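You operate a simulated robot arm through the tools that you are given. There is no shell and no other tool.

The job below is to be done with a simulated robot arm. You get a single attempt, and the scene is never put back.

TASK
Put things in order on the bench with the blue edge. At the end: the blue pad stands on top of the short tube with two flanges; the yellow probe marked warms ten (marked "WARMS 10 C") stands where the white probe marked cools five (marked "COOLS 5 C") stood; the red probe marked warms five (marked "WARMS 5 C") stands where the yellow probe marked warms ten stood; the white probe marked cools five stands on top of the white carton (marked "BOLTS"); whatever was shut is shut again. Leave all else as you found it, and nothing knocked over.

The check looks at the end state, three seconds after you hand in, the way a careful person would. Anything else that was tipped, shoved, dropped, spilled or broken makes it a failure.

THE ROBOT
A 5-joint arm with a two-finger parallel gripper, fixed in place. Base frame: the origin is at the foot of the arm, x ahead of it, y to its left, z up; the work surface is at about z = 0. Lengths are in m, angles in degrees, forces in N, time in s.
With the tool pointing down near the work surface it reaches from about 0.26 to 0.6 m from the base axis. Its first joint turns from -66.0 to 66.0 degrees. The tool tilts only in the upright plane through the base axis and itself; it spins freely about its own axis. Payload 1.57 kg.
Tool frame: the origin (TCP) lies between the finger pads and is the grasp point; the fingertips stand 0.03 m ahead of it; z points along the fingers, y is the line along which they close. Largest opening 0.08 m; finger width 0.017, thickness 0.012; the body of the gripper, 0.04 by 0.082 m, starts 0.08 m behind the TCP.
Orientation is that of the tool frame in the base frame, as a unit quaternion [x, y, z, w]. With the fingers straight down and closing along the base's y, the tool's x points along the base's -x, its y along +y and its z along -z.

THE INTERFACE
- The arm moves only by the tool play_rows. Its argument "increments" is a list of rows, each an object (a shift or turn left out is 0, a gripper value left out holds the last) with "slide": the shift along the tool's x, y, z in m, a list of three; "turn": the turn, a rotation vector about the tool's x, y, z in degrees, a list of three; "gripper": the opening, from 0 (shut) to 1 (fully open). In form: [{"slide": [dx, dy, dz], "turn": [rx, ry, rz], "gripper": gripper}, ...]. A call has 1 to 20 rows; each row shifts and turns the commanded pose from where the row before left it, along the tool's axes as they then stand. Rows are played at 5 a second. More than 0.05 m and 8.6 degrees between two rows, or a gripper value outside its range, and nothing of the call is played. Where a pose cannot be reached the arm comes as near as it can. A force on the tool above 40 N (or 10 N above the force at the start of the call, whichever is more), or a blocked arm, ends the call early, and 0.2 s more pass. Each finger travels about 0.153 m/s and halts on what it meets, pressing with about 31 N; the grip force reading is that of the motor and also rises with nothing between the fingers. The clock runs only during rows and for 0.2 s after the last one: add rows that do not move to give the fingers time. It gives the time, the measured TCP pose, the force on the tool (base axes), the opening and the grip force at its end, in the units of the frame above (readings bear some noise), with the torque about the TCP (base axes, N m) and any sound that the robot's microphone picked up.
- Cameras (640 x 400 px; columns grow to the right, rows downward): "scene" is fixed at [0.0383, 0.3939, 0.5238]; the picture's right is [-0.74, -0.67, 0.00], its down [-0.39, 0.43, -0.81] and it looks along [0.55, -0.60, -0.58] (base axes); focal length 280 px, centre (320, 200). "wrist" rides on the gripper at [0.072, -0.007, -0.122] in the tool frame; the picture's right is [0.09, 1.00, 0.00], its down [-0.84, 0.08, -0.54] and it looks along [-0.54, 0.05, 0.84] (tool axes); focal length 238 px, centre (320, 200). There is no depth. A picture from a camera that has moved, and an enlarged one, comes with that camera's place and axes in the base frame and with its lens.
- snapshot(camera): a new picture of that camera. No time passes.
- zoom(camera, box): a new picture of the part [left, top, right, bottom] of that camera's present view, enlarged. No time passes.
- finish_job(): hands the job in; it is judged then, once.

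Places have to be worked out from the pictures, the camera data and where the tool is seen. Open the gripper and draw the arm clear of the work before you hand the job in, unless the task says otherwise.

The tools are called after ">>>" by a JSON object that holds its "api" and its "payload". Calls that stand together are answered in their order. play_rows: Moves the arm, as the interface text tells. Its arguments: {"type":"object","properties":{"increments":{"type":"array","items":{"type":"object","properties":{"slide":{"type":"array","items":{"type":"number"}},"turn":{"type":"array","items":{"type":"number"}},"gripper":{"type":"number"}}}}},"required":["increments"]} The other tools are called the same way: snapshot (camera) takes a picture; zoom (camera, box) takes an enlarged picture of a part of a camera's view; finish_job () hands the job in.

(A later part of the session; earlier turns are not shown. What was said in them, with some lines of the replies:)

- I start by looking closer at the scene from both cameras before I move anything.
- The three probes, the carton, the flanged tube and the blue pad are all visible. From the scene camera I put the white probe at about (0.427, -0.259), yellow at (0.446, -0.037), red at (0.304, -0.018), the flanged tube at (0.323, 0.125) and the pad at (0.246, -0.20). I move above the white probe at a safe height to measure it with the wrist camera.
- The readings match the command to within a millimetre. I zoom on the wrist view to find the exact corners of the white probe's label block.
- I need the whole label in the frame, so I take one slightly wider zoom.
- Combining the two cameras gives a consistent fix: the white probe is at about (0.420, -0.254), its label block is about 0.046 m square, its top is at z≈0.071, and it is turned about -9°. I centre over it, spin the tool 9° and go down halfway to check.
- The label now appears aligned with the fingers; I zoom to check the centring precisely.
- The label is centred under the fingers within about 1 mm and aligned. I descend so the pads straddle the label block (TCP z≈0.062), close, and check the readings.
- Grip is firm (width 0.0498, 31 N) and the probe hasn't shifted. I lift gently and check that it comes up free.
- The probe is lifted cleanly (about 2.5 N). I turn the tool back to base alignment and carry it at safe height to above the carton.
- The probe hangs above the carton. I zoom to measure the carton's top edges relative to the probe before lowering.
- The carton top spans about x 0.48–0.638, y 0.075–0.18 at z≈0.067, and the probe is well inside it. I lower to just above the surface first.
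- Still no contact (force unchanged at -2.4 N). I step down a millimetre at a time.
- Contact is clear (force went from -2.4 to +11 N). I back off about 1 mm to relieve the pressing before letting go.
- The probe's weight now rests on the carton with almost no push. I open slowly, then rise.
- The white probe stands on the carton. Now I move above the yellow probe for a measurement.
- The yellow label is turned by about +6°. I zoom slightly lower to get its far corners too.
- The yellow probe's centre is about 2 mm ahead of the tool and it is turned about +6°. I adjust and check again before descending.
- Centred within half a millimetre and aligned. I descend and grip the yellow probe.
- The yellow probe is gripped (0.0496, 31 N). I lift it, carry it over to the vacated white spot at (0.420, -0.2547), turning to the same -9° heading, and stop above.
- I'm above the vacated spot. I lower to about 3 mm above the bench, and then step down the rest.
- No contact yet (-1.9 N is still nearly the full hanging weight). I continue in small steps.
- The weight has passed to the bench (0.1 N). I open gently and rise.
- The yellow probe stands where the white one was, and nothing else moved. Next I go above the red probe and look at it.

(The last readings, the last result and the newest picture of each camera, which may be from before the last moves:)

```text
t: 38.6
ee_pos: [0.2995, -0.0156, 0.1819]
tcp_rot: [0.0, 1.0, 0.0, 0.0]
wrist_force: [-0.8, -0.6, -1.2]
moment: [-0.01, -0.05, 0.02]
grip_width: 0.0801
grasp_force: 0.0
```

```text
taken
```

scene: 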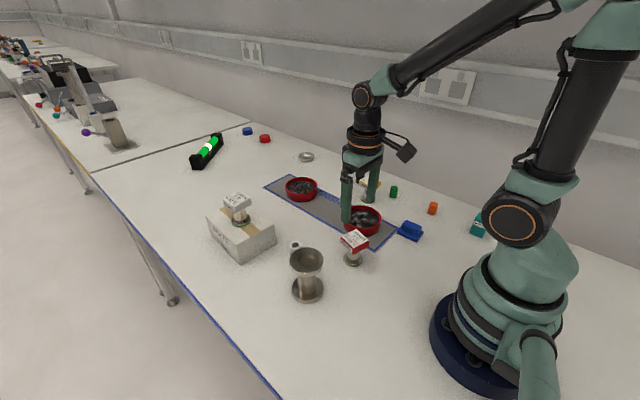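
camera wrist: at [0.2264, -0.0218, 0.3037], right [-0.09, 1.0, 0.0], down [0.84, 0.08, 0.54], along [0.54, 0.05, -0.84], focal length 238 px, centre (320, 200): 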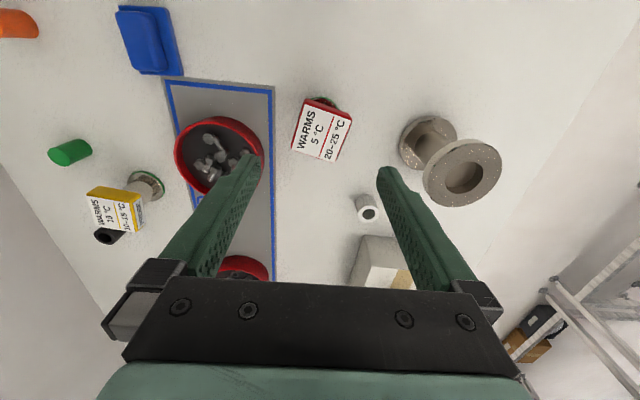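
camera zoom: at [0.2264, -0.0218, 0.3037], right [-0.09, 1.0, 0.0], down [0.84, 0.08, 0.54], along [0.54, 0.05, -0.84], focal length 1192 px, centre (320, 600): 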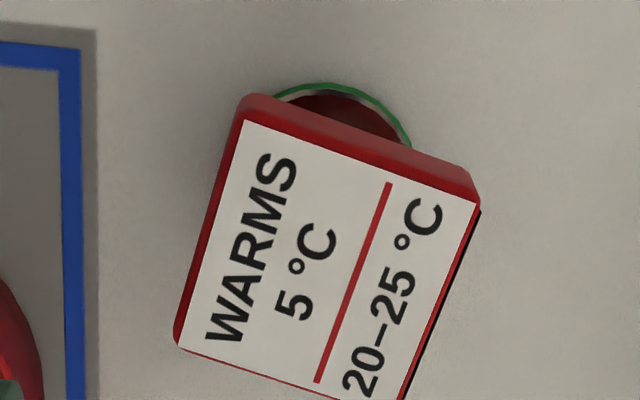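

The red probe is nearly centred and is turned about -13°. I align to it, come down 3 cm, and check.

>>> {"api": "play_rows", "payload": {"increments": [{"slide": [-0.0011, 0.0004, 0], "turn": [0, 0, 6.65]}, {"slide": [0, 0, 0.015], "turn": [0, 0, 6.65]}, {"slide": [0, 0, 0.015]}, {"slide": [0, 0, 0]}, {"slide": [0, 0, 0]}]}}

>>> {"api": "snapshot", "payload": {"camera": "wrist"}}

>>> {"api": "zoom", "payload": {"camera": "wrist", "box": [256, 100, 384, 180]}}

```text
t: 39.8
ee_pos: [0.3012, -0.0153, 0.1501]
tcp_rot: [0.115, 0.993, 0.0, 0.0]
wrist_force: [-0.5, -0.7, 0.4]
moment: [-0.02, 0.0, 0.01]
grip_width: 0.08
grasp_force: 0.0
```

```text
taken
camera wrist: at [0.2282, -0.005, 0.2733], right [0.14, 0.99, 0.0], down [0.83, -0.12, 0.54], along [0.54, -0.08, -0.84], focal length 238 px, centre (320, 200)
```

wrist: 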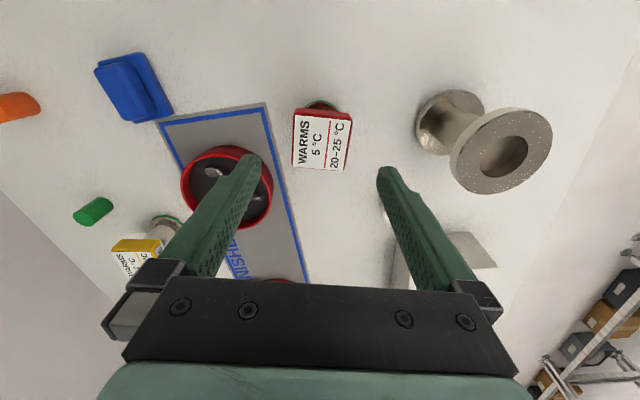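

```text
5.00 times, centred on (320, 140) of wrist
camera zoom: at [0.2282, -0.005, 0.2733], right [0.14, 0.99, 0.0], down [0.83, -0.12, 0.54], along [0.54, -0.08, -0.84], focal length 1192 px, centre (320, 500)
```

zoom: 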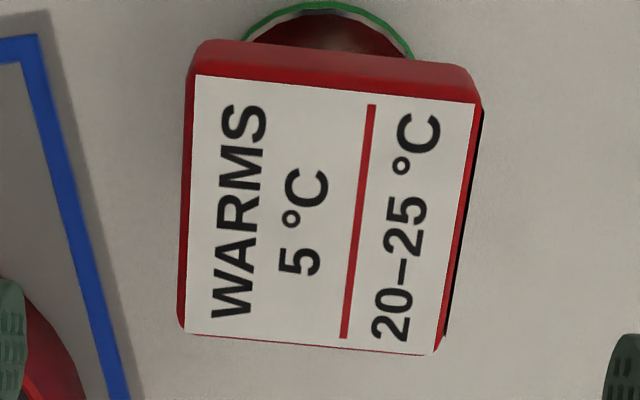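

Aligned and centred within a millimetre; the bowl's rim is over 3 cm from the left finger. I descend and grip the red probe.

>>> {"api": "play_rows", "payload": {"increments": [{"slide": [-0.0004, -0.0002, 0.02]}, {"slide": [0, 0, 0.02]}, {"slide": [0, 0, 0.02]}, {"slide": [0, 0, 0.018]}, {"slide": [0, 0, 0.0118]}, {"slide": [0, 0, 0]}, {"slide": [0, 0, 0]}, {"gripper": 0.65}, {"gripper": 0.4}, {"slide": [0, 0, 0]}, {"slide": [0, 0, 0]}, {"slide": [0, 0, 0]}]}}

>>> {"api": "snapshot", "payload": {"camera": "wrist"}}

>>> {"api": "zoom", "payload": {"camera": "scene", "box": [290, 170, 418, 290]}}

```text
t: 42.4
ee_pos: [0.2991, -0.0151, 0.0597]
tcp_rot: [0.116, 0.993, 0.0, 0.0]
wrist_force: [-0.3, 0.0, -0.3]
moment: [0.0, 0.0, 0.0]
grip_width: 0.0496
grasp_force: 31.2
```

```text
taken
camera wrist: at [0.2282, -0.0052, 0.1838], right [0.14, 0.99, 0.0], down [0.83, -0.12, 0.54], along [0.54, -0.08, -0.84], focal length 238 px, centre (320, 200)
```

wrist: 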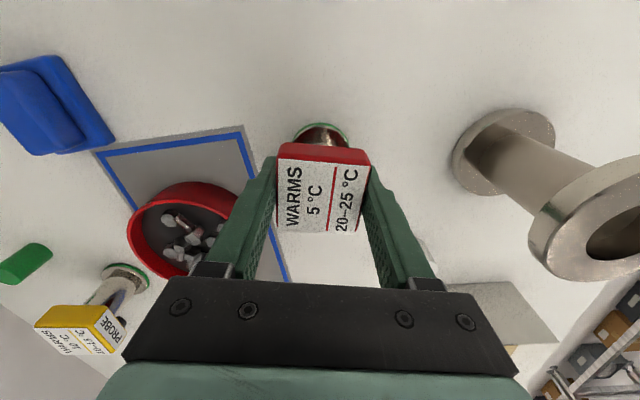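

```text
3.33 times, centred on (354, 230) of scene
camera zoom: at [0.0383, 0.3939, 0.5238], right [-0.74, -0.67, 0.0], down [-0.39, 0.43, -0.81], along [0.55, -0.6, -0.58], focal length 933 px, centre (207, 100)
```

zoom: 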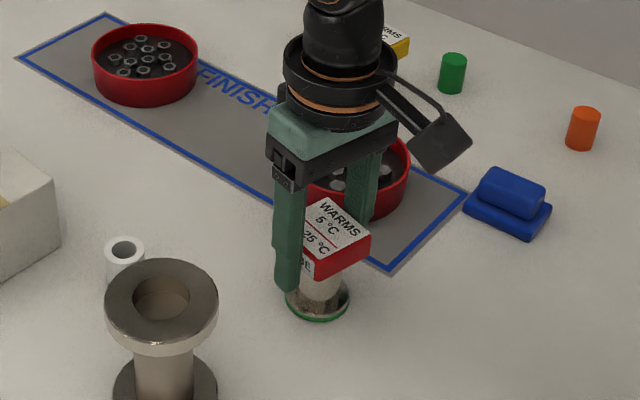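

Gripped. I lift the red probe, bring it to the vacated yellow spot (0.441, -0.034), turn to the yellow's former +6° heading, and stop above.

>>> {"api": "play_rows", "payload": {"increments": [{"slide": [0, 0, -0.005]}, {"slide": [0, 0, -0.01]}, {"slide": [0, 0, -0.02]}, {"slide": [0, 0, -0.025]}, {"slide": [0, 0, -0.025]}, {"slide": [0, 0, -0.025]}, {"turn": [0, 0, -6.65]}, {"turn": [0, 0, -6.65]}, {"slide": [-0.0117, -0.0016, 0]}, {"slide": [-0.0234, -0.00323, 0]}, {"slide": [-0.0234, -0.00323, 0]}, {"slide": [-0.0234, -0.00323, 0]}, {"slide": [-0.0234, -0.00323, 0]}, {"slide": [-0.0234, -0.00323, 0]}, {"slide": [-0.0117, -0.00165, 0]}, {"turn": [0, 0, -6.2]}, {"slide": [0, 0, 0]}, {"slide": [0, 0, 0]}]}}

>>> {"api": "snapshot", "payload": {"camera": "scene"}}

>>> {"api": "snapshot", "payload": {"camera": "wrist"}}

```text
t: 46.2
ee_pos: [0.4402, -0.0345, 0.1712]
tcp_rot: [-0.054, 0.999, 0.0, -0.001]
wrist_force: [-0.8, -0.7, -2.5]
moment: [0.02, 0.02, -0.01]
grip_width: 0.0498
grasp_force: 31.0
```

```text
taken
```

scene: 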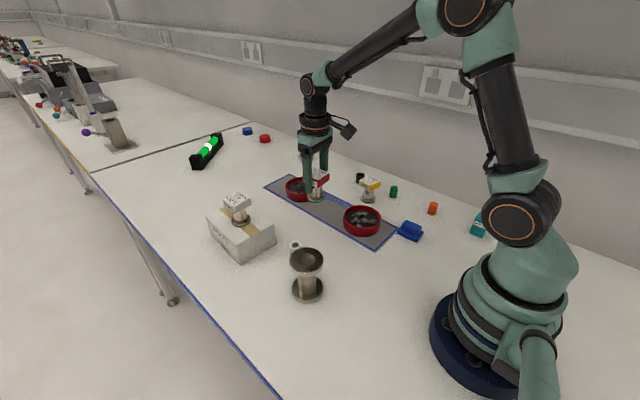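

```text
taken
camera wrist: at [0.3692, -0.0485, 0.2941], right [-0.2, 0.98, 0.0], down [0.82, 0.17, 0.54], along [0.53, 0.11, -0.84], focal length 238 px, centre (320, 200)
```

wrist: 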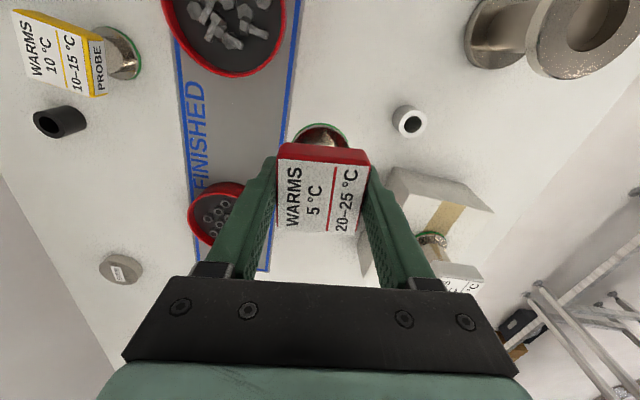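

In position above the spot. I lower, with the last millimetres slow.

>>> {"api": "play_rows", "payload": {"increments": [{"slide": [0, 0, 0.02]}, {"slide": [0, 0, 0.025]}, {"slide": [0, 0, 0.025]}, {"slide": [0, 0, 0.018]}, {"slide": [0, 0, 0.012]}, {"slide": [0, 0, 0.005]}, {"slide": [0, 0, 0.002]}, {"slide": [0, 0, 0]}, {"slide": [0, 0, 0]}]}}

>>> {"api": "play_rows", "payload": {"increments": [{"slide": [0, 0, 0.001]}, {"slide": [0, 0, 0.0008]}, {"slide": [0, 0, 0]}, {"slide": [0, 0, 0]}]}}

```text
t: 48.2
ee_pos: [0.4394, -0.0339, 0.0635]
tcp_rot: [-0.054, 0.999, 0.0, 0.0]
wrist_force: [0.1, 0.5, -2.5]
moment: [-0.01, 0.0, 0.0]
grip_width: 0.0497
grasp_force: 31.2
```

```text
t: 49.2
ee_pos: [0.4404, -0.0352, 0.0626]
tcp_rot: [-0.054, 0.999, 0.0, 0.0]
wrist_force: [0.9, 0.3, -3.0]
moment: [-0.01, 0.0, -0.02]
grip_width: 0.05
grasp_force: 31.2
```

Still hanging (-3 N); two more small steps.

>>> {"api": "play_rows", "payload": {"increments": [{"slide": [0, 0, 0.0007]}, {"slide": [0, 0, 0.0006]}, {"slide": [0, 0, 0]}, {"slide": [0, 0, 0]}]}}

```text
t: 50.2
ee_pos: [0.4405, -0.0341, 0.0614]
tcp_rot: [-0.054, 0.999, 0.0, 0.0]
wrist_force: [-0.3, -0.3, -2.8]
moment: [-0.01, -0.01, -0.01]
grip_width: 0.0501
grasp_force: 30.8
```

>>> {"api": "play_rows", "payload": {"increments": [{"slide": [0, 0, 0.0005]}, {"slide": [0, 0, 0]}, {"slide": [0, 0, 0]}]}}

```text
t: 51.0
ee_pos: [0.44, -0.0349, 0.0605]
tcp_rot: [-0.054, 0.999, 0.0, 0.0]
wrist_force: [-4.0, 2.2, 11.3]
moment: [0.13, 0.22, -0.01]
grip_width: 0.05
grasp_force: 31.0
```

Contact now (about 14 N of push). I ease back by half a millimetre to unload before opening.

>>> {"api": "play_rows", "payload": {"increments": [{"slide": [0, 0, -0.0004]}, {"slide": [0, 0, 0]}]}}

```text
t: 51.6
ee_pos: [0.4416, -0.0341, 0.0612]
tcp_rot: [-0.054, 0.999, 0.0, 0.0]
wrist_force: [-3.6, -0.1, 8.4]
moment: [0.06, 0.2, -0.03]
grip_width: 0.0499
grasp_force: 31.1
```

>>> {"api": "play_rows", "payload": {"increments": [{"slide": [0, 0, -0.0005]}, {"slide": [0, 0, 0]}]}}

```text
t: 52.2
ee_pos: [0.4398, -0.0344, 0.0608]
tcp_rot: [-0.054, 0.999, 0.0, -0.001]
wrist_force: [0.3, 0.0, -2.3]
moment: [0.04, 0.02, -0.05]
grip_width: 0.0498
grasp_force: 31.1
```

It is now within a hair of the bench; I go down 0.3 mm, open gently and rise.

>>> {"api": "play_rows", "payload": {"increments": [{"slide": [0, 0, 0.0003]}, {"gripper": 0.66}, {"gripper": 0.72}, {"gripper": 0.85}, {"gripper": 1}, {"slide": [0, 0, 0]}, {"slide": [0, 0, -0.01]}, {"slide": [0, 0, -0.02]}, {"slide": [0, 0, -0.03]}, {"slide": [0, 0, -0.03]}, {"slide": [0, 0, -0.03]}, {"slide": [0, 0, -0.02]}, {"slide": [0, 0, 0]}, {"slide": [0, 0, 0]}]}}

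>>> {"api": "snapshot", "payload": {"camera": "scene"}}

>>> {"api": "snapshot", "payload": {"camera": "wrist"}}

>>> {"api": "zoom", "payload": {"camera": "scene", "box": [280, 160, 440, 260]}}

```text
t: 55.2
ee_pos: [0.4391, -0.0347, 0.2014]
tcp_rot: [-0.054, 0.999, 0.001, 0.0]
wrist_force: [0.0, 0.3, 0.5]
moment: [-0.03, -0.01, 0.01]
grip_width: 0.0798
grasp_force: 0.0
```

```text
taken
```

scene: 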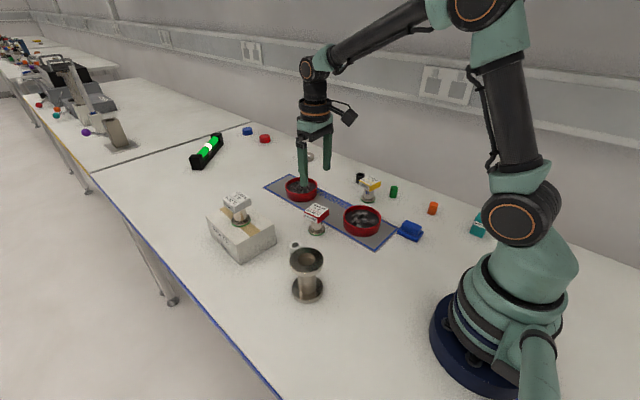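

```text
taken
camera wrist: at [0.3693, -0.0485, 0.324], right [-0.2, 0.98, 0.0], down [0.82, 0.17, 0.54], along [0.53, 0.11, -0.84], focal length 238 px, centre (320, 200)
```

wrist: 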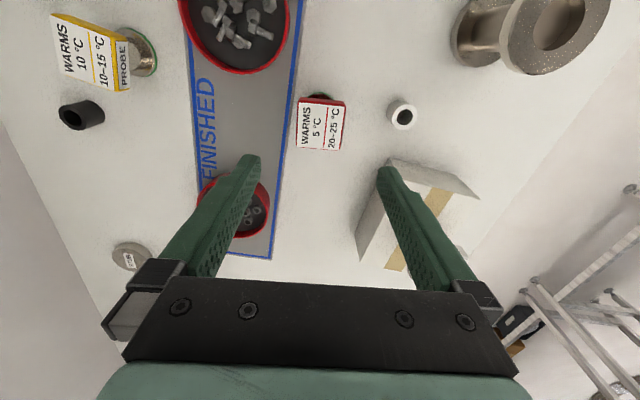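

```text
4.00 times, centred on (360, 210) of scene
camera zoom: at [0.0383, 0.3939, 0.5238], right [-0.74, -0.67, 0.0], down [-0.39, 0.43, -0.81], along [0.55, -0.6, -0.58], focal length 1120 px, centre (160, 160)
```

zoom: 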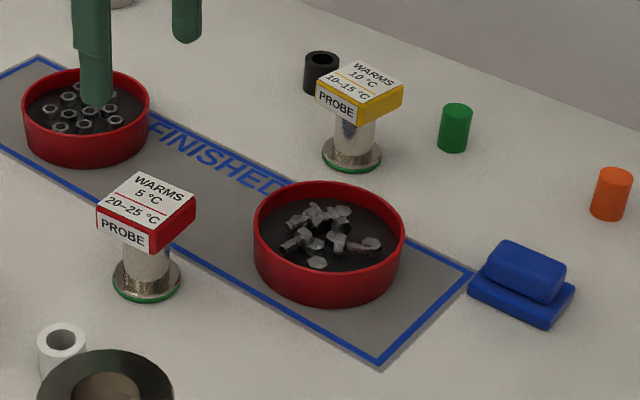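

The red probe is exactly where the yellow one stood, and yellow sits where the white one was. Now I go to the blue pad, judged at about (0.237, -0.19), and look from above.

>>> {"api": "play_rows", "payload": {"increments": [{"turn": [0, 0, 6.2]}, {"slide": [0.02264, -0.01736, 0]}, {"slide": [0.02264, -0.01736, 0]}, {"slide": [0.02264, -0.01736, 0]}, {"slide": [0.02264, -0.01736, 0]}, {"slide": [0.02264, -0.01736, 0]}, {"slide": [0.02264, -0.01736, 0]}, {"slide": [0.02264, -0.01736, 0]}, {"slide": [0.02264, -0.01736, 0]}, {"slide": [0.02264, -0.01736, 0]}, {"slide": [0, 0, 0]}, {"slide": [0, 0, 0]}]}}

>>> {"api": "snapshot", "payload": {"camera": "wrist"}}

>>> {"api": "zoom", "payload": {"camera": "wrist", "box": [240, 60, 400, 160]}}

```text
t: 57.8
ee_pos: [0.2375, -0.1912, 0.2011]
tcp_rot: [0.0, 1.0, 0.0, 0.0]
wrist_force: [-0.3, 0.3, -0.1]
moment: [0.01, 0.0, -0.02]
grip_width: 0.08
grasp_force: 0.0
```

```text
taken
camera wrist: at [0.1644, -0.1976, 0.3239], right [-0.09, 1.0, 0.0], down [0.84, 0.08, 0.54], along [0.54, 0.05, -0.84], focal length 238 px, centre (320, 200)
```

wrist: 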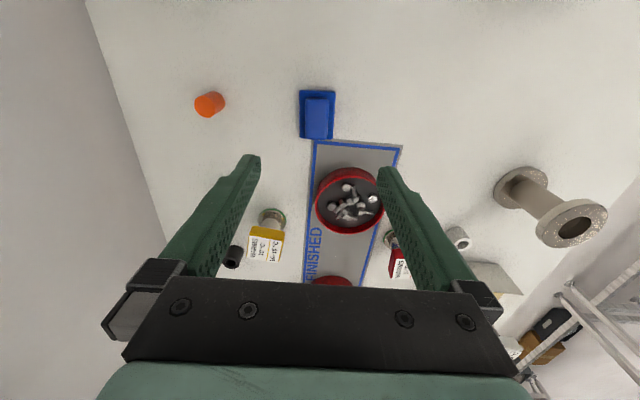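

```text
4.00 times, centred on (320, 110) of wrist
camera zoom: at [0.1644, -0.1976, 0.3239], right [-0.09, 1.0, 0.0], down [0.84, 0.08, 0.54], along [0.54, 0.05, -0.84], focal length 953 px, centre (320, 560)
```

zoom: 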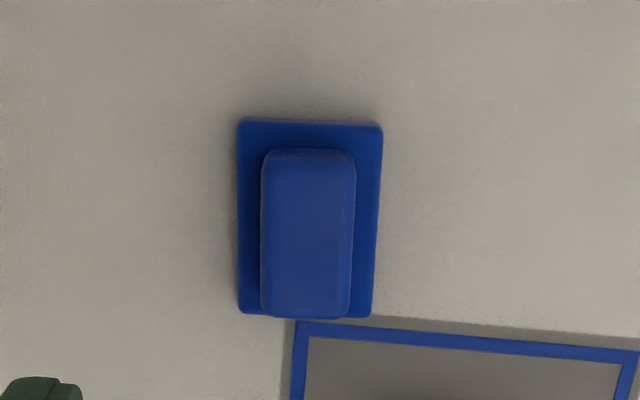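

The pad is a slab about 0.044 × 0.059 m with a narrower bar (about 0.026 m wide) on top, turned +3°. I align to it and come lower to measure the bar.

>>> {"api": "play_rows", "payload": {"increments": [{"slide": [-0.0021, -0.0042, 0], "turn": [0, 0, -3.4]}, {"slide": [0, 0, 0.025]}, {"slide": [0, 0, 0.025]}, {"slide": [0, 0, 0.025]}, {"slide": [0, 0, 0.015]}, {"slide": [0, 0, 0]}, {"slide": [0, 0, 0]}]}}

>>> {"api": "snapshot", "payload": {"camera": "wrist"}}

>>> {"api": "zoom", "payload": {"camera": "wrist", "box": [240, 80, 400, 180]}}

>>> {"api": "zoom", "payload": {"camera": "scene", "box": [352, 150, 480, 250]}}

```text
t: 59.4
ee_pos: [0.2391, -0.1953, 0.1116]
tcp_rot: [-0.03, 1.0, -0.001, 0.0]
wrist_force: [-0.3, 0.5, 0.3]
moment: [-0.03, -0.02, 0.02]
grip_width: 0.0801
grasp_force: 0.0
```

```text
taken
camera wrist: at [0.167, -0.2063, 0.2338], right [-0.15, 0.99, 0.0], down [0.83, 0.13, 0.54], along [0.54, 0.08, -0.84], focal length 238 px, centre (320, 200)
```

wrist: 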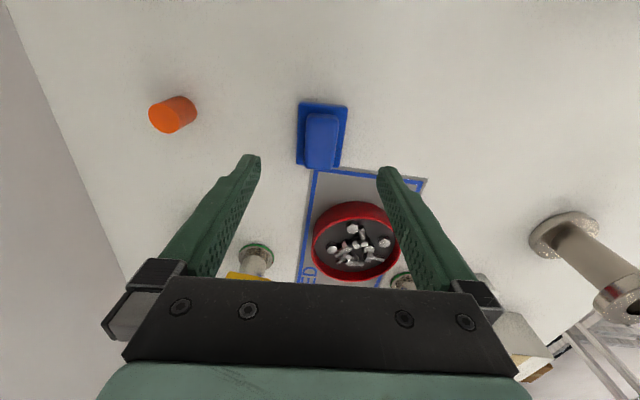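

```text
4.00 times, centred on (320, 130) of wrist
camera zoom: at [0.167, -0.2063, 0.2338], right [-0.15, 0.99, 0.0], down [0.83, 0.13, 0.54], along [0.54, 0.08, -0.84], focal length 953 px, centre (320, 480)
```

zoom: 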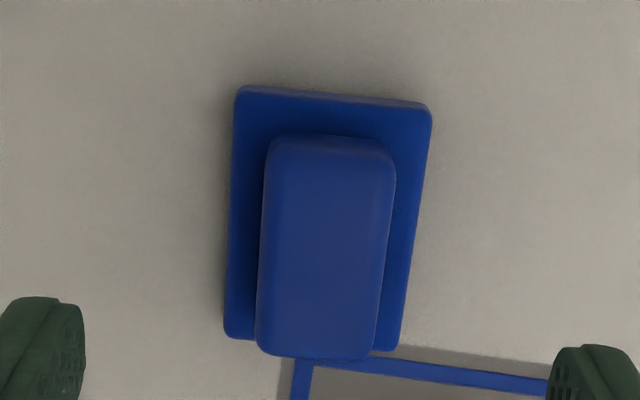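

```text
4.00 times, centred on (416, 200) of scene
camera zoom: at [0.0383, 0.3939, 0.5238], right [-0.74, -0.67, 0.0], down [-0.39, 0.43, -0.81], along [0.55, -0.6, -0.58], focal length 1120 px, centre (-64, 200)
```

zoom: 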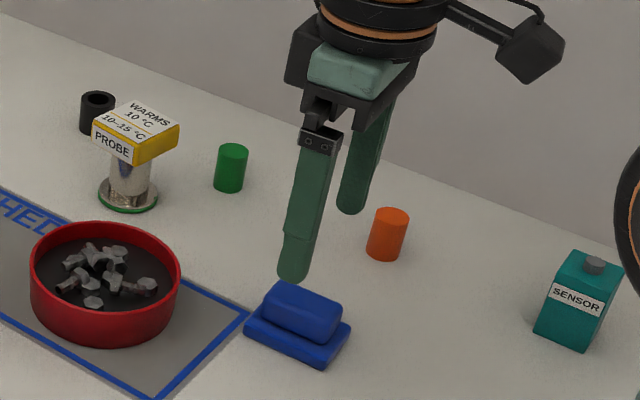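

The pad is exactly centred and aligned under the tool; the bar's top is near z≈0.034 and the slab's top near 0.012. I lower so the fingertips stop about 4 mm above the slab and grip the bar.

>>> {"api": "play_rows", "payload": {"increments": [{"slide": [0, 0, 0.02], "gripper": 0.8}, {"slide": [0, 0, 0.02]}, {"slide": [0, 0, 0.015]}, {"slide": [0, 0, 0.0102]}, {"slide": [0, 0, 0]}, {"slide": [0, 0, 0]}]}}

>>> {"api": "snapshot", "payload": {"camera": "wrist"}}

>>> {"api": "zoom", "payload": {"camera": "scene", "box": [376, 190, 456, 250]}}

```text
t: 60.8
ee_pos: [0.2385, -0.1956, 0.0461]
tcp_rot: [-0.03, 1.0, 0.0, 0.0]
wrist_force: [-0.2, -0.6, -1.3]
moment: [0.01, -0.03, 0.02]
grip_width: 0.0641
grasp_force: 0.0
```

```text
taken
camera wrist: at [0.1673, -0.2059, 0.1694], right [-0.15, 0.99, 0.0], down [0.83, 0.13, 0.54], along [0.54, 0.08, -0.84], focal length 238 px, centre (320, 200)
```

wrist: 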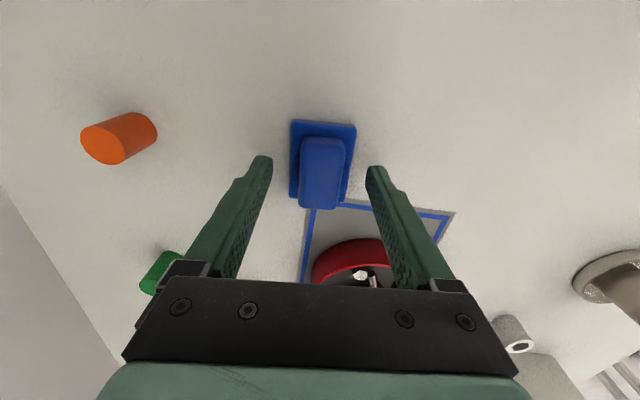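

```text
6.67 times, centred on (416, 220) of scene
camera zoom: at [0.0383, 0.3939, 0.5238], right [-0.74, -0.67, 0.0], down [-0.39, 0.43, -0.81], along [0.55, -0.6, -0.58], focal length 1867 px, centre (-320, 67)
```

zoom: 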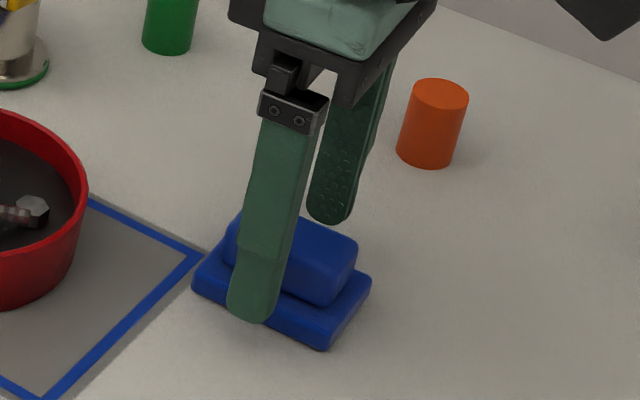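

The fingers straddle the bar without touching. I close on it.

>>> {"api": "play_rows", "payload": {"increments": [{"gripper": 0.5}, {"gripper": 0.35}, {"gripper": 0.2}, {"slide": [0, 0, 0]}, {"slide": [0, 0, 0]}, {"slide": [0, 0, 0]}]}}

>>> {"api": "snapshot", "payload": {"camera": "wrist"}}

>>> {"api": "zoom", "payload": {"camera": "scene", "box": [376, 190, 456, 250]}}

```text
t: 62.2
ee_pos: [0.2381, -0.1963, 0.0459]
tcp_rot: [-0.03, 1.0, 0.0, 0.001]
wrist_force: [0.5, -0.2, 1.4]
moment: [0.0, 0.03, 0.04]
grip_width: 0.0268
grasp_force: 31.3
```

```text
taken
camera wrist: at [0.1673, -0.2059, 0.1695], right [-0.15, 0.99, 0.0], down [0.83, 0.13, 0.54], along [0.54, 0.08, -0.84], focal length 238 px, centre (320, 200)
```

wrist: 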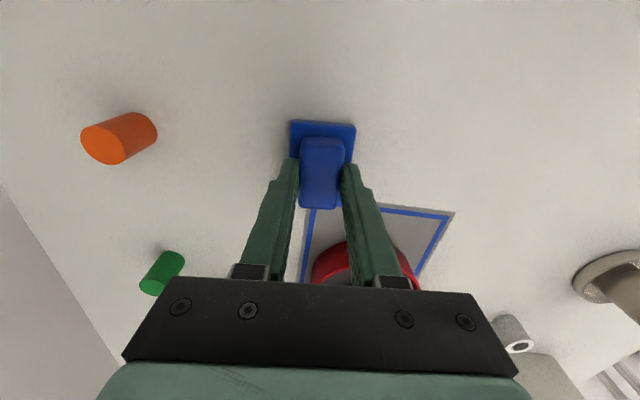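

```text
6.67 times, centred on (416, 220) of scene
camera zoom: at [0.0383, 0.3939, 0.5238], right [-0.74, -0.67, 0.0], down [-0.39, 0.43, -0.81], along [0.55, -0.6, -0.58], focal length 1867 px, centre (-320, 67)
```

zoom: 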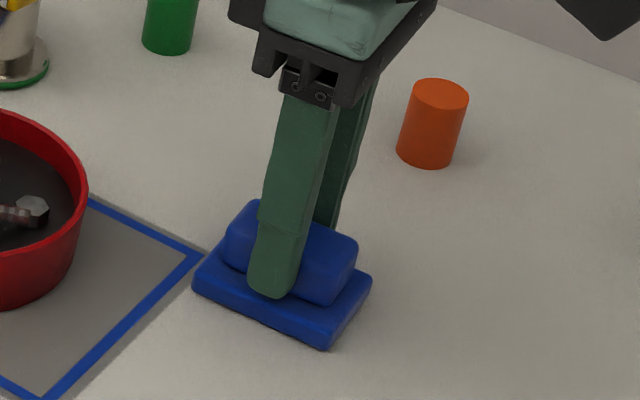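

The bar is gripped (0.0268 m, 31 N). I lift the pad straight up and check it.

>>> {"api": "play_rows", "payload": {"increments": [{"slide": [0, 0, -0.005]}, {"slide": [0, 0, -0.01]}, {"slide": [0, 0, -0.02]}, {"slide": [0, 0, -0.025]}, {"slide": [0, 0, -0.03]}, {"slide": [0, 0, -0.03]}, {"slide": [0, 0, -0.03]}, {"slide": [0, 0, -0.03]}, {"slide": [0, 0, -0.02], "turn": [0, 0, 3.4]}, {"slide": [0, 0, 0]}, {"slide": [0, 0, 0]}]}}

>>> {"api": "snapshot", "payload": {"camera": "scene"}}

>>> {"api": "snapshot", "payload": {"camera": "wrist"}}

```text
t: 64.6
ee_pos: [0.2397, -0.195, 0.246]
tcp_rot: [0.0, 1.0, -0.001, 0.001]
wrist_force: [-0.1, -0.8, -0.6]
moment: [0.0, 0.0, 0.02]
grip_width: 0.0268
grasp_force: 30.8
```

```text
taken
```

scene: 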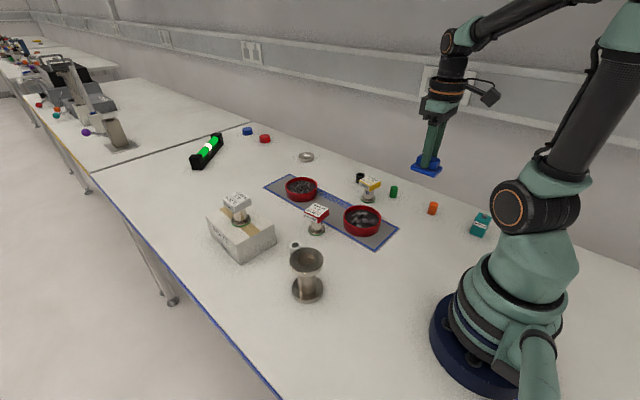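

```text
taken
camera wrist: at [0.1665, -0.2016, 0.3691], right [-0.09, 1.0, 0.0], down [0.84, 0.08, 0.54], along [0.54, 0.05, -0.84], focal length 238 px, centre (320, 200)
```

wrist: 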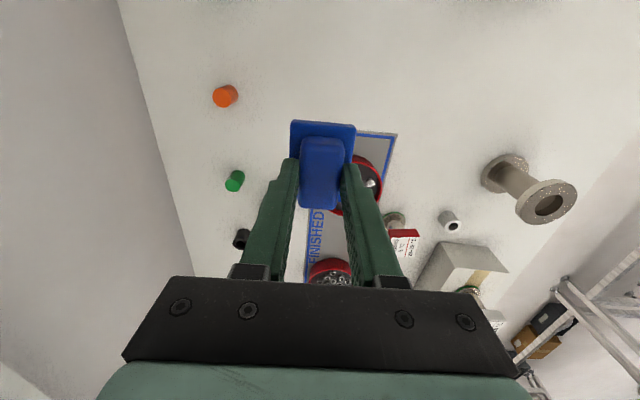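

The pad is held level and securely. I carry it to a spot about 5 cm beyond the flanged tube, so that the wrist camera can see the flange unobstructed.

>>> {"api": "play_rows", "payload": {"increments": [{"slide": [-0.005, 0.01228, 0]}, {"slide": [-0.00992, 0.02455, 0]}, {"slide": [-0.00992, 0.02455, 0]}, {"slide": [-0.00992, 0.02455, 0]}, {"slide": [-0.00992, 0.02455, 0]}, {"slide": [-0.00992, 0.02455, 0]}, {"slide": [-0.00992, 0.02455, 0]}, {"slide": [-0.00992, 0.02455, 0]}, {"slide": [-0.00992, 0.02455, 0]}, {"slide": [-0.00992, 0.02455, 0]}, {"slide": [-0.00992, 0.02455, 0]}, {"slide": [-0.00992, 0.02455, 0]}, {"slide": [-0.00992, 0.02455, 0]}, {"slide": [-0.00492, 0.01227, 0]}, {"slide": [0, 0, 0]}, {"slide": [0, 0, 0]}]}}

>>> {"api": "snapshot", "payload": {"camera": "wrist"}}

>>> {"api": "zoom", "payload": {"camera": "wrist", "box": [256, 40, 384, 120]}}

>>> {"api": "snapshot", "payload": {"camera": "scene"}}

```text
t: 68.0
ee_pos: [0.368, 0.123, 0.2462]
tcp_rot: [0.0, 1.0, 0.0, 0.0]
wrist_force: [0.1, -0.2, -0.2]
moment: [0.03, 0.01, -0.01]
grip_width: 0.0268
grasp_force: 31.4
```

```text
taken
camera wrist: at [0.2952, 0.1164, 0.3683], right [-0.09, 1.0, 0.0], down [0.84, 0.08, 0.54], along [0.54, 0.05, -0.84], focal length 238 px, centre (320, 200)
```

wrist: 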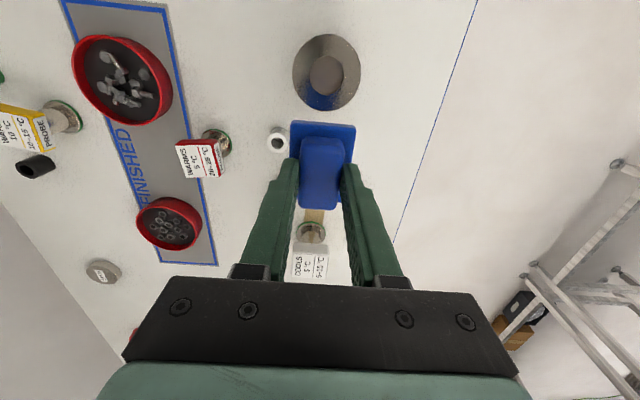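

```text
5.00 times, centred on (320, 80) of wrist
camera zoom: at [0.2952, 0.1164, 0.3683], right [-0.09, 1.0, 0.0], down [0.84, 0.08, 0.54], along [0.54, 0.05, -0.84], focal length 1192 px, centre (320, 800)
```

zoom: 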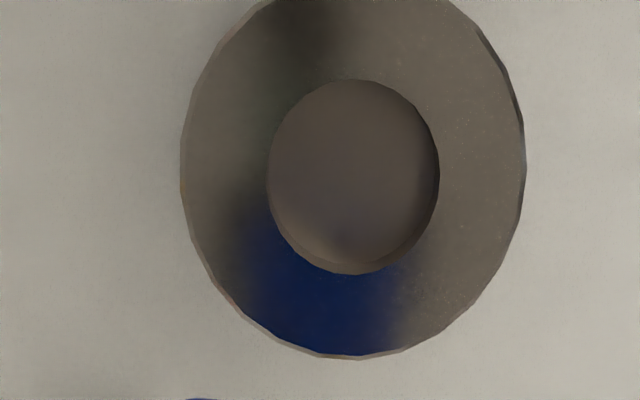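

```text
taken
```

scene: 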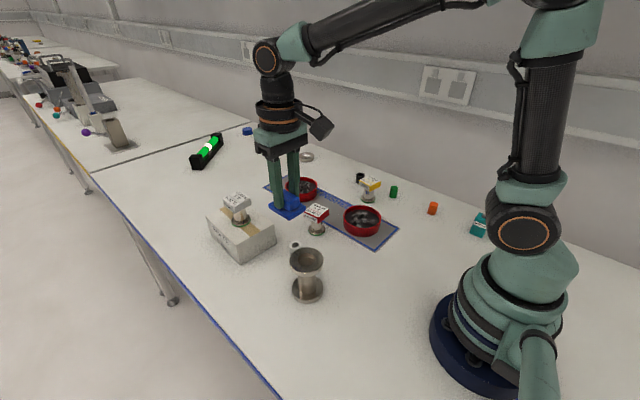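

The flange centre works out at 47.5 mm back and 1.6 mm to the side in the tool frame (base ≈ (0.3205, 0.1266)), matching the scene camera. I move over it and lower to about 1.5 cm above the flange to check.

>>> {"api": "play_rows", "payload": {"increments": [{"slide": [0.0158, 0.0005, 0]}, {"slide": [0.0158, 0.0005, 0]}, {"slide": [0.0159, 0.0006, 0]}, {"slide": [0, 0, 0]}, {"slide": [0, 0, 0.02]}, {"slide": [0, 0, 0.025]}, {"slide": [0, 0, 0.025]}, {"slide": [0, 0, 0.015]}, {"slide": [0, 0, 0]}, {"slide": [0, 0, 0]}]}}

>>> {"api": "snapshot", "payload": {"camera": "wrist"}}

>>> {"api": "zoom", "payload": {"camera": "scene", "box": [256, 200, 384, 310]}}

```text
t: 70.2
ee_pos: [0.3199, 0.1247, 0.162]
tcp_rot: [0.0, 1.0, 0.001, -0.001]
wrist_force: [0.2, -0.2, -0.2]
moment: [0.03, 0.02, 0.0]
grip_width: 0.0268
grasp_force: 30.7
```

```text
taken
camera wrist: at [0.2481, 0.1186, 0.2837], right [-0.09, 1.0, 0.0], down [0.84, 0.08, 0.54], along [0.54, 0.05, -0.84], focal length 238 px, centre (320, 200)
```

wrist: 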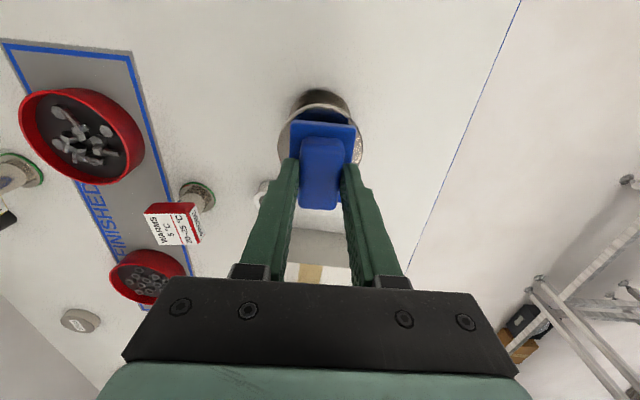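

```text
3.64 times, centred on (320, 255) of scene
camera zoom: at [0.0383, 0.3939, 0.5238], right [-0.74, -0.67, 0.0], down [-0.39, 0.43, -0.81], along [0.55, -0.6, -0.58], focal length 1018 px, centre (320, 0)
```

zoom: 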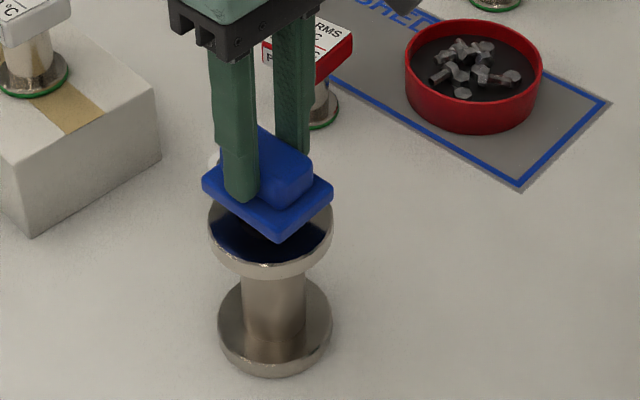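

The pad hovers centred above the flange. I lower in decreasing steps, watching the force.

>>> {"api": "play_rows", "payload": {"increments": [{"slide": [0, 0, 0.005]}, {"slide": [0, 0, 0.004]}, {"slide": [0, 0, 0.002]}, {"slide": [0, 0, 0]}, {"slide": [0, 0, 0]}]}}

>>> {"api": "play_rows", "payload": {"increments": [{"slide": [0, 0, 0.001]}, {"slide": [0, 0, 0.001]}, {"slide": [0, 0, 0]}, {"slide": [0, 0, 0]}]}}

```text
t: 71.4
ee_pos: [0.3207, 0.1237, 0.1496]
tcp_rot: [0.0, 1.0, 0.0, 0.0]
wrist_force: [-0.8, 0.4, 0.4]
moment: [0.0, -0.04, -0.01]
grip_width: 0.0271
grasp_force: 30.9
```

```text
t: 72.4
ee_pos: [0.3208, 0.1246, 0.1487]
tcp_rot: [0.001, 1.0, -0.001, 0.001]
wrist_force: [0.6, -0.3, -0.9]
moment: [0.01, -0.01, 0.02]
grip_width: 0.0269
grasp_force: 30.7
```

>>> {"api": "play_rows", "payload": {"increments": [{"slide": [0, 0, 0.001]}, {"slide": [0, 0, 0]}, {"slide": [0, 0, 0]}]}}

>>> {"api": "zoom", "payload": {"camera": "scene", "box": [272, 230, 352, 290]}}

```text
t: 73.2
ee_pos: [0.32, 0.1246, 0.1475]
tcp_rot: [0.0, 1.0, 0.0, -0.001]
wrist_force: [-0.1, -0.3, -0.6]
moment: [-0.03, 0.01, 0.0]
grip_width: 0.0266
grasp_force: 31.2
```

```text
6.67 times, centred on (312, 260) of scene
camera zoom: at [0.0383, 0.3939, 0.5238], right [-0.74, -0.67, 0.0], down [-0.39, 0.43, -0.81], along [0.55, -0.6, -0.58], focal length 1867 px, centre (373, -200)
```

zoom: 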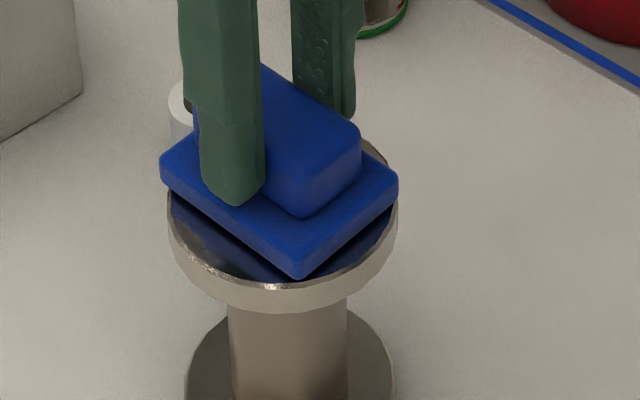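

A small gap remains (the flange reflects the pad's underside). I continue down.

>>> {"api": "play_rows", "payload": {"increments": [{"slide": [0, 0, 0.001]}, {"slide": [0, 0, 0]}, {"slide": [0, 0, 0]}]}}

>>> {"api": "play_rows", "payload": {"increments": [{"slide": [0, 0, 0.0008]}, {"slide": [0, 0, 0]}, {"slide": [0, 0, 0]}]}}

```text
t: 74.0
ee_pos: [0.3211, 0.1248, 0.1467]
tcp_rot: [0.0, 1.0, 0.0, 0.0]
wrist_force: [-1.5, -0.4, 11.2]
moment: [-0.02, 0.14, -0.01]
grip_width: 0.0268
grasp_force: 31.2
```

```text
t: 74.8
ee_pos: [0.3219, 0.1255, 0.147]
tcp_rot: [0.0, 1.0, 0.001, 0.001]
wrist_force: [-3.7, -0.8, 24.9]
moment: [-0.04, 0.15, -0.02]
grip_width: 0.0269
grasp_force: 30.8
```

Contact was reached on the first step and the second pressed to 25 N; I back off to unload it.

>>> {"api": "play_rows", "payload": {"increments": [{"slide": [0, 0, -0.0008]}, {"slide": [0, 0, -0.0004]}, {"slide": [0, 0, 0]}]}}

```text
t: 75.6
ee_pos: [0.3201, 0.1247, 0.1464]
tcp_rot: [0.0, 1.0, 0.0, -0.001]
wrist_force: [2.2, 0.6, 5.7]
moment: [0.04, -0.22, -0.02]
grip_width: 0.0267
grasp_force: 31.4
```

>>> {"api": "play_rows", "payload": {"increments": [{"slide": [0, 0, -0.0003]}, {"slide": [0, 0, 0]}]}}

>>> {"api": "zoom", "payload": {"camera": "scene", "box": [272, 230, 352, 290]}}

```text
t: 76.2
ee_pos: [0.3192, 0.1245, 0.1466]
tcp_rot: [0.001, 1.0, -0.001, -0.001]
wrist_force: [0.0, -0.5, -1.0]
moment: [0.02, 0.01, 0.0]
grip_width: 0.0267
grasp_force: 31.3
```

```text
6.67 times, centred on (312, 260) of scene
camera zoom: at [0.0383, 0.3939, 0.5238], right [-0.74, -0.67, 0.0], down [-0.39, 0.43, -0.81], along [0.55, -0.6, -0.58], focal length 1867 px, centre (373, -200)
```

zoom: 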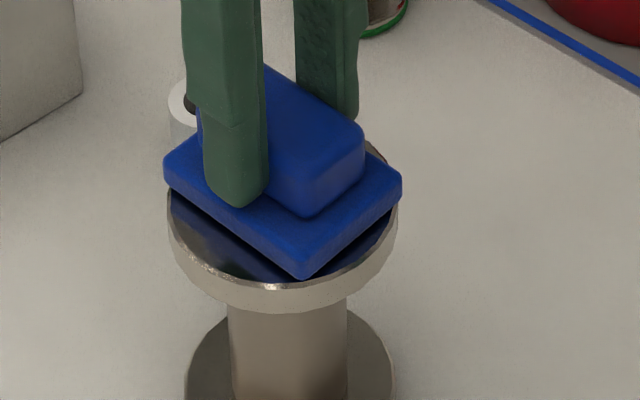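

Force is about zero, so the pad is just at the surface. I look closer to see whether it sits flat before opening.

>>> {"api": "zoom", "payload": {"camera": "scene", "box": [288, 246, 336, 276]}}

>>> {"api": "zoom", "payload": {"camera": "wrist", "box": [256, 90, 384, 220]}}

```text
13.33 times, centred on (312, 261) of scene
camera zoom: at [0.0383, 0.3939, 0.5238], right [-0.74, -0.67, 0.0], down [-0.39, 0.43, -0.81], along [0.55, -0.6, -0.58], focal length 3734 px, centre (427, -613)
```

zoom: 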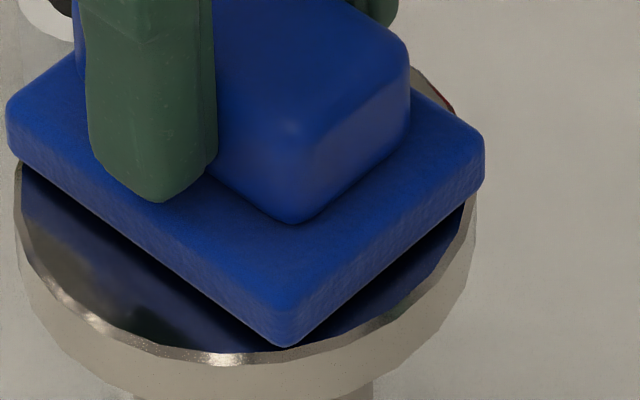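

```text
3.08 times, centred on (320, 155) of wrist
camera zoom: at [0.2476, 0.1179, 0.2693], right [-0.09, 1.0, 0.0], down [0.84, 0.08, 0.54], along [0.54, 0.05, -0.84], focal length 733 px, centre (320, 338)
```

zoom: 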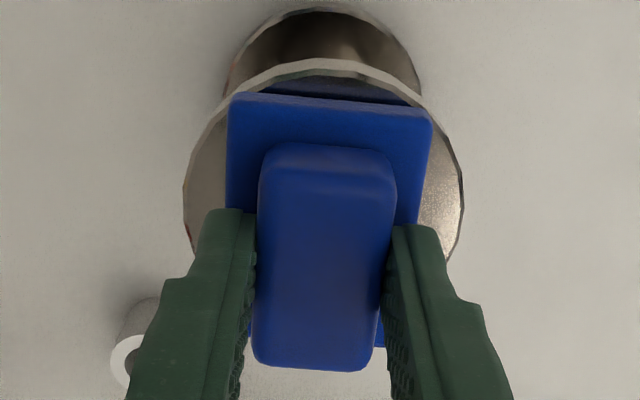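

It sits flat and centred on the flange. I go 0.3 mm down for contact, open slowly and rise straight up.

>>> {"api": "play_rows", "payload": {"increments": [{"slide": [0, 0, 0.0003]}, {"slide": [0, 0, 0]}, {"gripper": 0.36}, {"gripper": 0.4}, {"gripper": 0.5}, {"gripper": 0.65}, {"slide": [0, 0, 0]}, {"slide": [0, 0, 0]}, {"slide": [0, 0, -0.01]}, {"slide": [0, 0, -0.02]}, {"slide": [0, 0, -0.03]}, {"slide": [0, 0, -0.03]}, {"slide": [0, 0, -0.03], "gripper": 1}, {"slide": [0, 0, 0]}, {"slide": [0, 0, 0]}]}}

>>> {"api": "snapshot", "payload": {"camera": "scene"}}

>>> {"api": "snapshot", "payload": {"camera": "wrist"}}

>>> {"api": "zoom", "payload": {"camera": "scene", "box": [272, 235, 352, 305]}}

```text
t: 79.4
ee_pos: [0.3205, 0.1248, 0.2663]
tcp_rot: [0.0, 1.0, 0.001, -0.001]
wrist_force: [-0.5, 0.6, 0.4]
moment: [-0.03, 0.0, 0.01]
grip_width: 0.0802
grasp_force: 0.1
```

```text
taken
```

scene: 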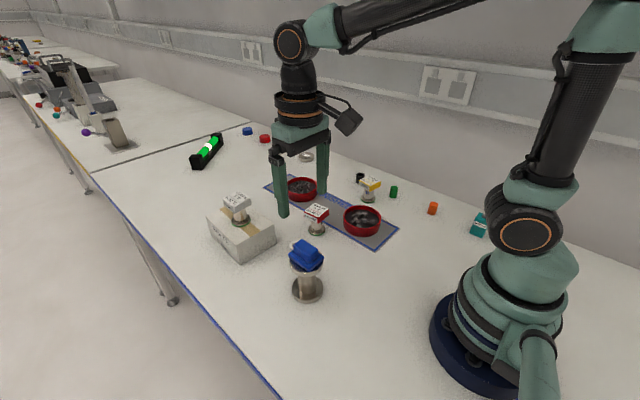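

```text
taken
camera wrist: at [0.2481, 0.1182, 0.3892], right [-0.09, 1.0, 0.0], down [0.84, 0.08, 0.54], along [0.54, 0.05, -0.84], focal length 238 px, centre (320, 200)
```

wrist: 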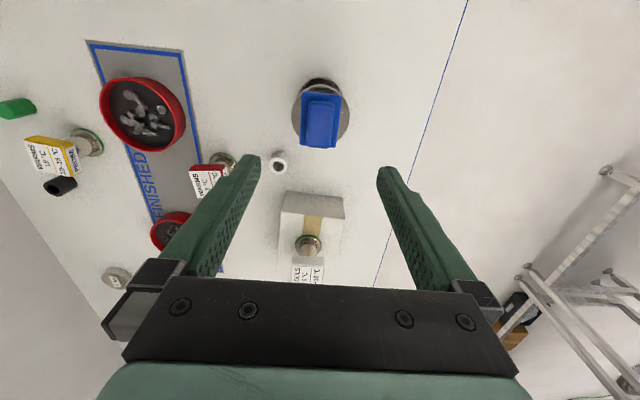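

```text
5.71 times, centred on (312, 270) of scene
camera zoom: at [0.0383, 0.3939, 0.5238], right [-0.74, -0.67, 0.0], down [-0.39, 0.43, -0.81], along [0.55, -0.6, -0.58], focal length 1600 px, centre (366, -200)
```

zoom: 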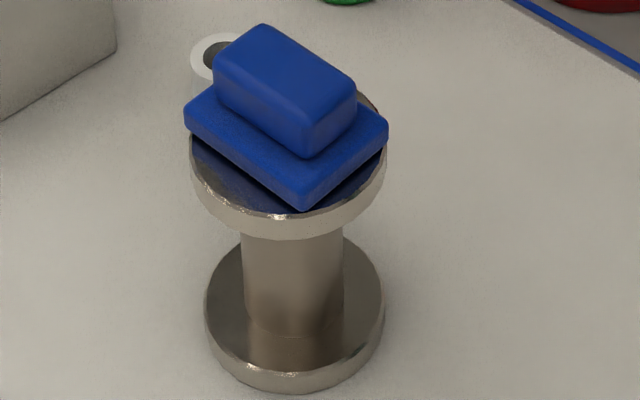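

The pad stands flat on the flanged tube. I draw the arm up and back to its starting pose, then compare the whole bench with the first pictures.

>>> {"api": "play_rows", "payload": {"increments": [{"slide": [0, 0, -0.025]}, {"slide": [0, 0, -0.025]}, {"slide": [0, 0, -0.026]}, {"slide": [-0.0172, -0.0248, 0]}, {"slide": [-0.0172, -0.0248, 0]}, {"slide": [-0.0172, -0.0248, 0]}, {"slide": [-0.0172, -0.0248, 0]}, {"slide": [-0.0172, -0.0248, 0]}, {"slide": [-0.0172, -0.0248, 0]}, {"slide": [-0.0172, -0.0247, 0]}, {"slide": [0, 0, 0]}, {"slide": [0, 0, 0]}]}}

>>> {"api": "snapshot", "payload": {"camera": "scene"}}

>>> {"api": "snapshot", "payload": {"camera": "wrist"}}

>>> {"api": "zoom", "payload": {"camera": "scene", "box": [200, 190, 400, 315]}}

>>> {"api": "zoom", "payload": {"camera": "scene", "box": [280, 160, 440, 260]}}

>>> {"api": "zoom", "payload": {"camera": "scene", "box": [200, 130, 360, 230]}}

```text
t: 82.0
ee_pos: [0.44, -0.0481, 0.3436]
tcp_rot: [0.001, 1.0, 0.0, 0.0]
wrist_force: [0.1, 0.7, 1.0]
moment: [0.02, -0.01, 0.0]
grip_width: 0.08
grasp_force: 0.0
```

```text
taken
```

scene: 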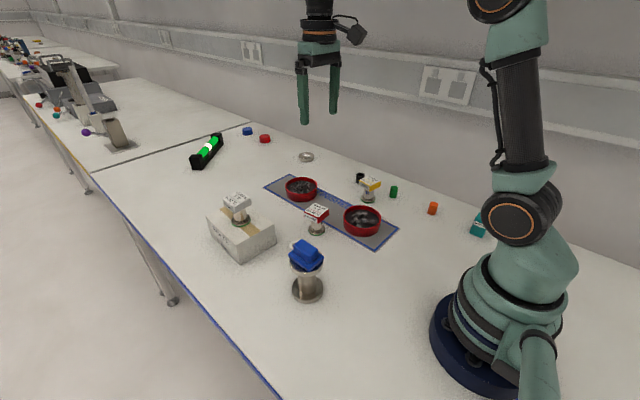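

```text
taken
camera wrist: at [0.3688, -0.0547, 0.465], right [-0.09, 1.0, 0.0], down [0.84, 0.08, 0.54], along [0.54, 0.05, -0.84], focal length 238 px, centre (320, 200)
```

wrist: 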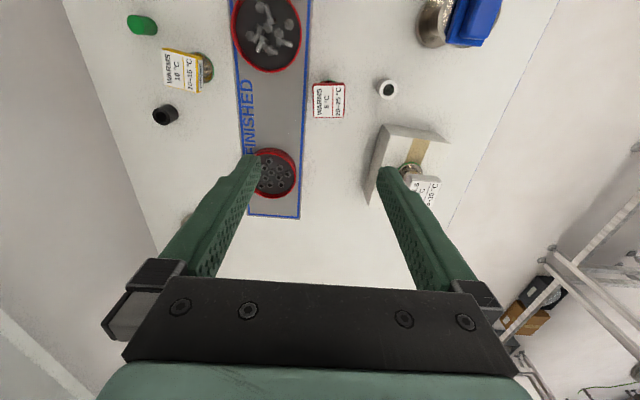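

```text
3.20 times, centred on (300, 252) of scene
camera zoom: at [0.0383, 0.3939, 0.5238], right [-0.74, -0.67, 0.0], down [-0.39, 0.43, -0.81], along [0.55, -0.6, -0.58], focal length 896 px, centre (384, 32)
```

zoom: 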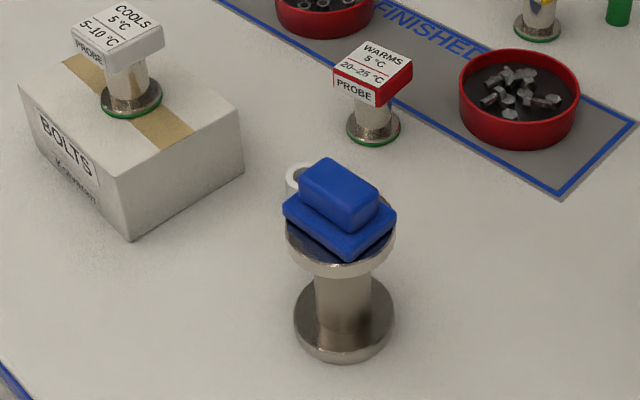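

```text
4.00 times, centred on (360, 210) of scene
camera zoom: at [0.0383, 0.3939, 0.5238], right [-0.74, -0.67, 0.0], down [-0.39, 0.43, -0.81], along [0.55, -0.6, -0.58], focal length 1120 px, centre (160, 160)
```

zoom: 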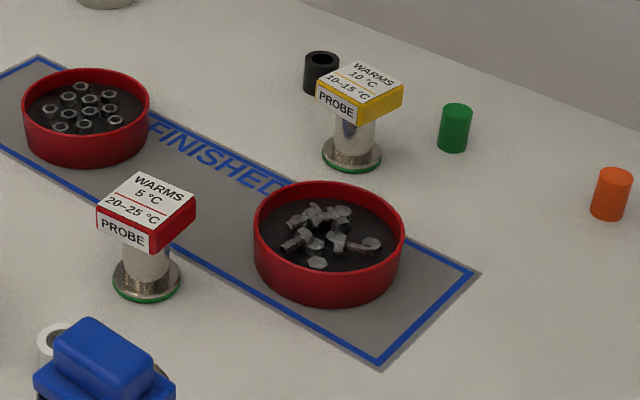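

```text
4.00 times, centred on (280, 180) of scene
camera zoom: at [0.0383, 0.3939, 0.5238], right [-0.74, -0.67, 0.0], down [-0.39, 0.43, -0.81], along [0.55, -0.6, -0.58], focal length 1120 px, centre (480, 280)
```

zoom: 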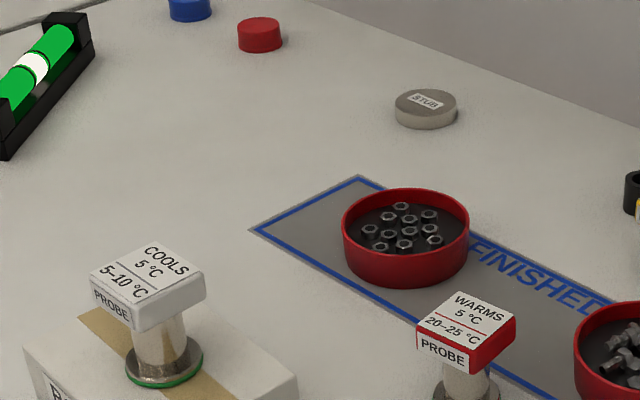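

Compared with the first pictures:
- The carton, flanged tube, bowls and small parts are unmoved.
- White (COOLS 5) stands on the carton.
- Yellow (WARMS 10) stands where white was, and red (WARMS 5) stands where yellow was.
- The blue pad rests flat on the flanged tube.

Nothing was opened along the way. The gripper is open and the arm is clear, so I hand the job in.

>>> {"api": "finish_job", "payload": {}}

```text
The job is handed in.
```

The bench is in the order you asked for, and I've handed the job in. I don't have the result of the check.

- **White probe (COOLS 5 C):** it stands on top of the white BOLTS carton.
- **Yellow probe (WARMS 10 C):** it stands where the white probe was, within about 1–2 mm.
- **Red probe (WARMS 5 C):** it stands where the yellow probe was.
- **Blue pad:** it lies flat and centred on top of the short tube with two flanges.

In the final pictures the carton, the tube, the bowls and the small parts sit as they did at the start, and nothing was knocked over. Nothing that was shut had to be opened. The gripper is open and the arm is back at its starting pose, clear of the work.
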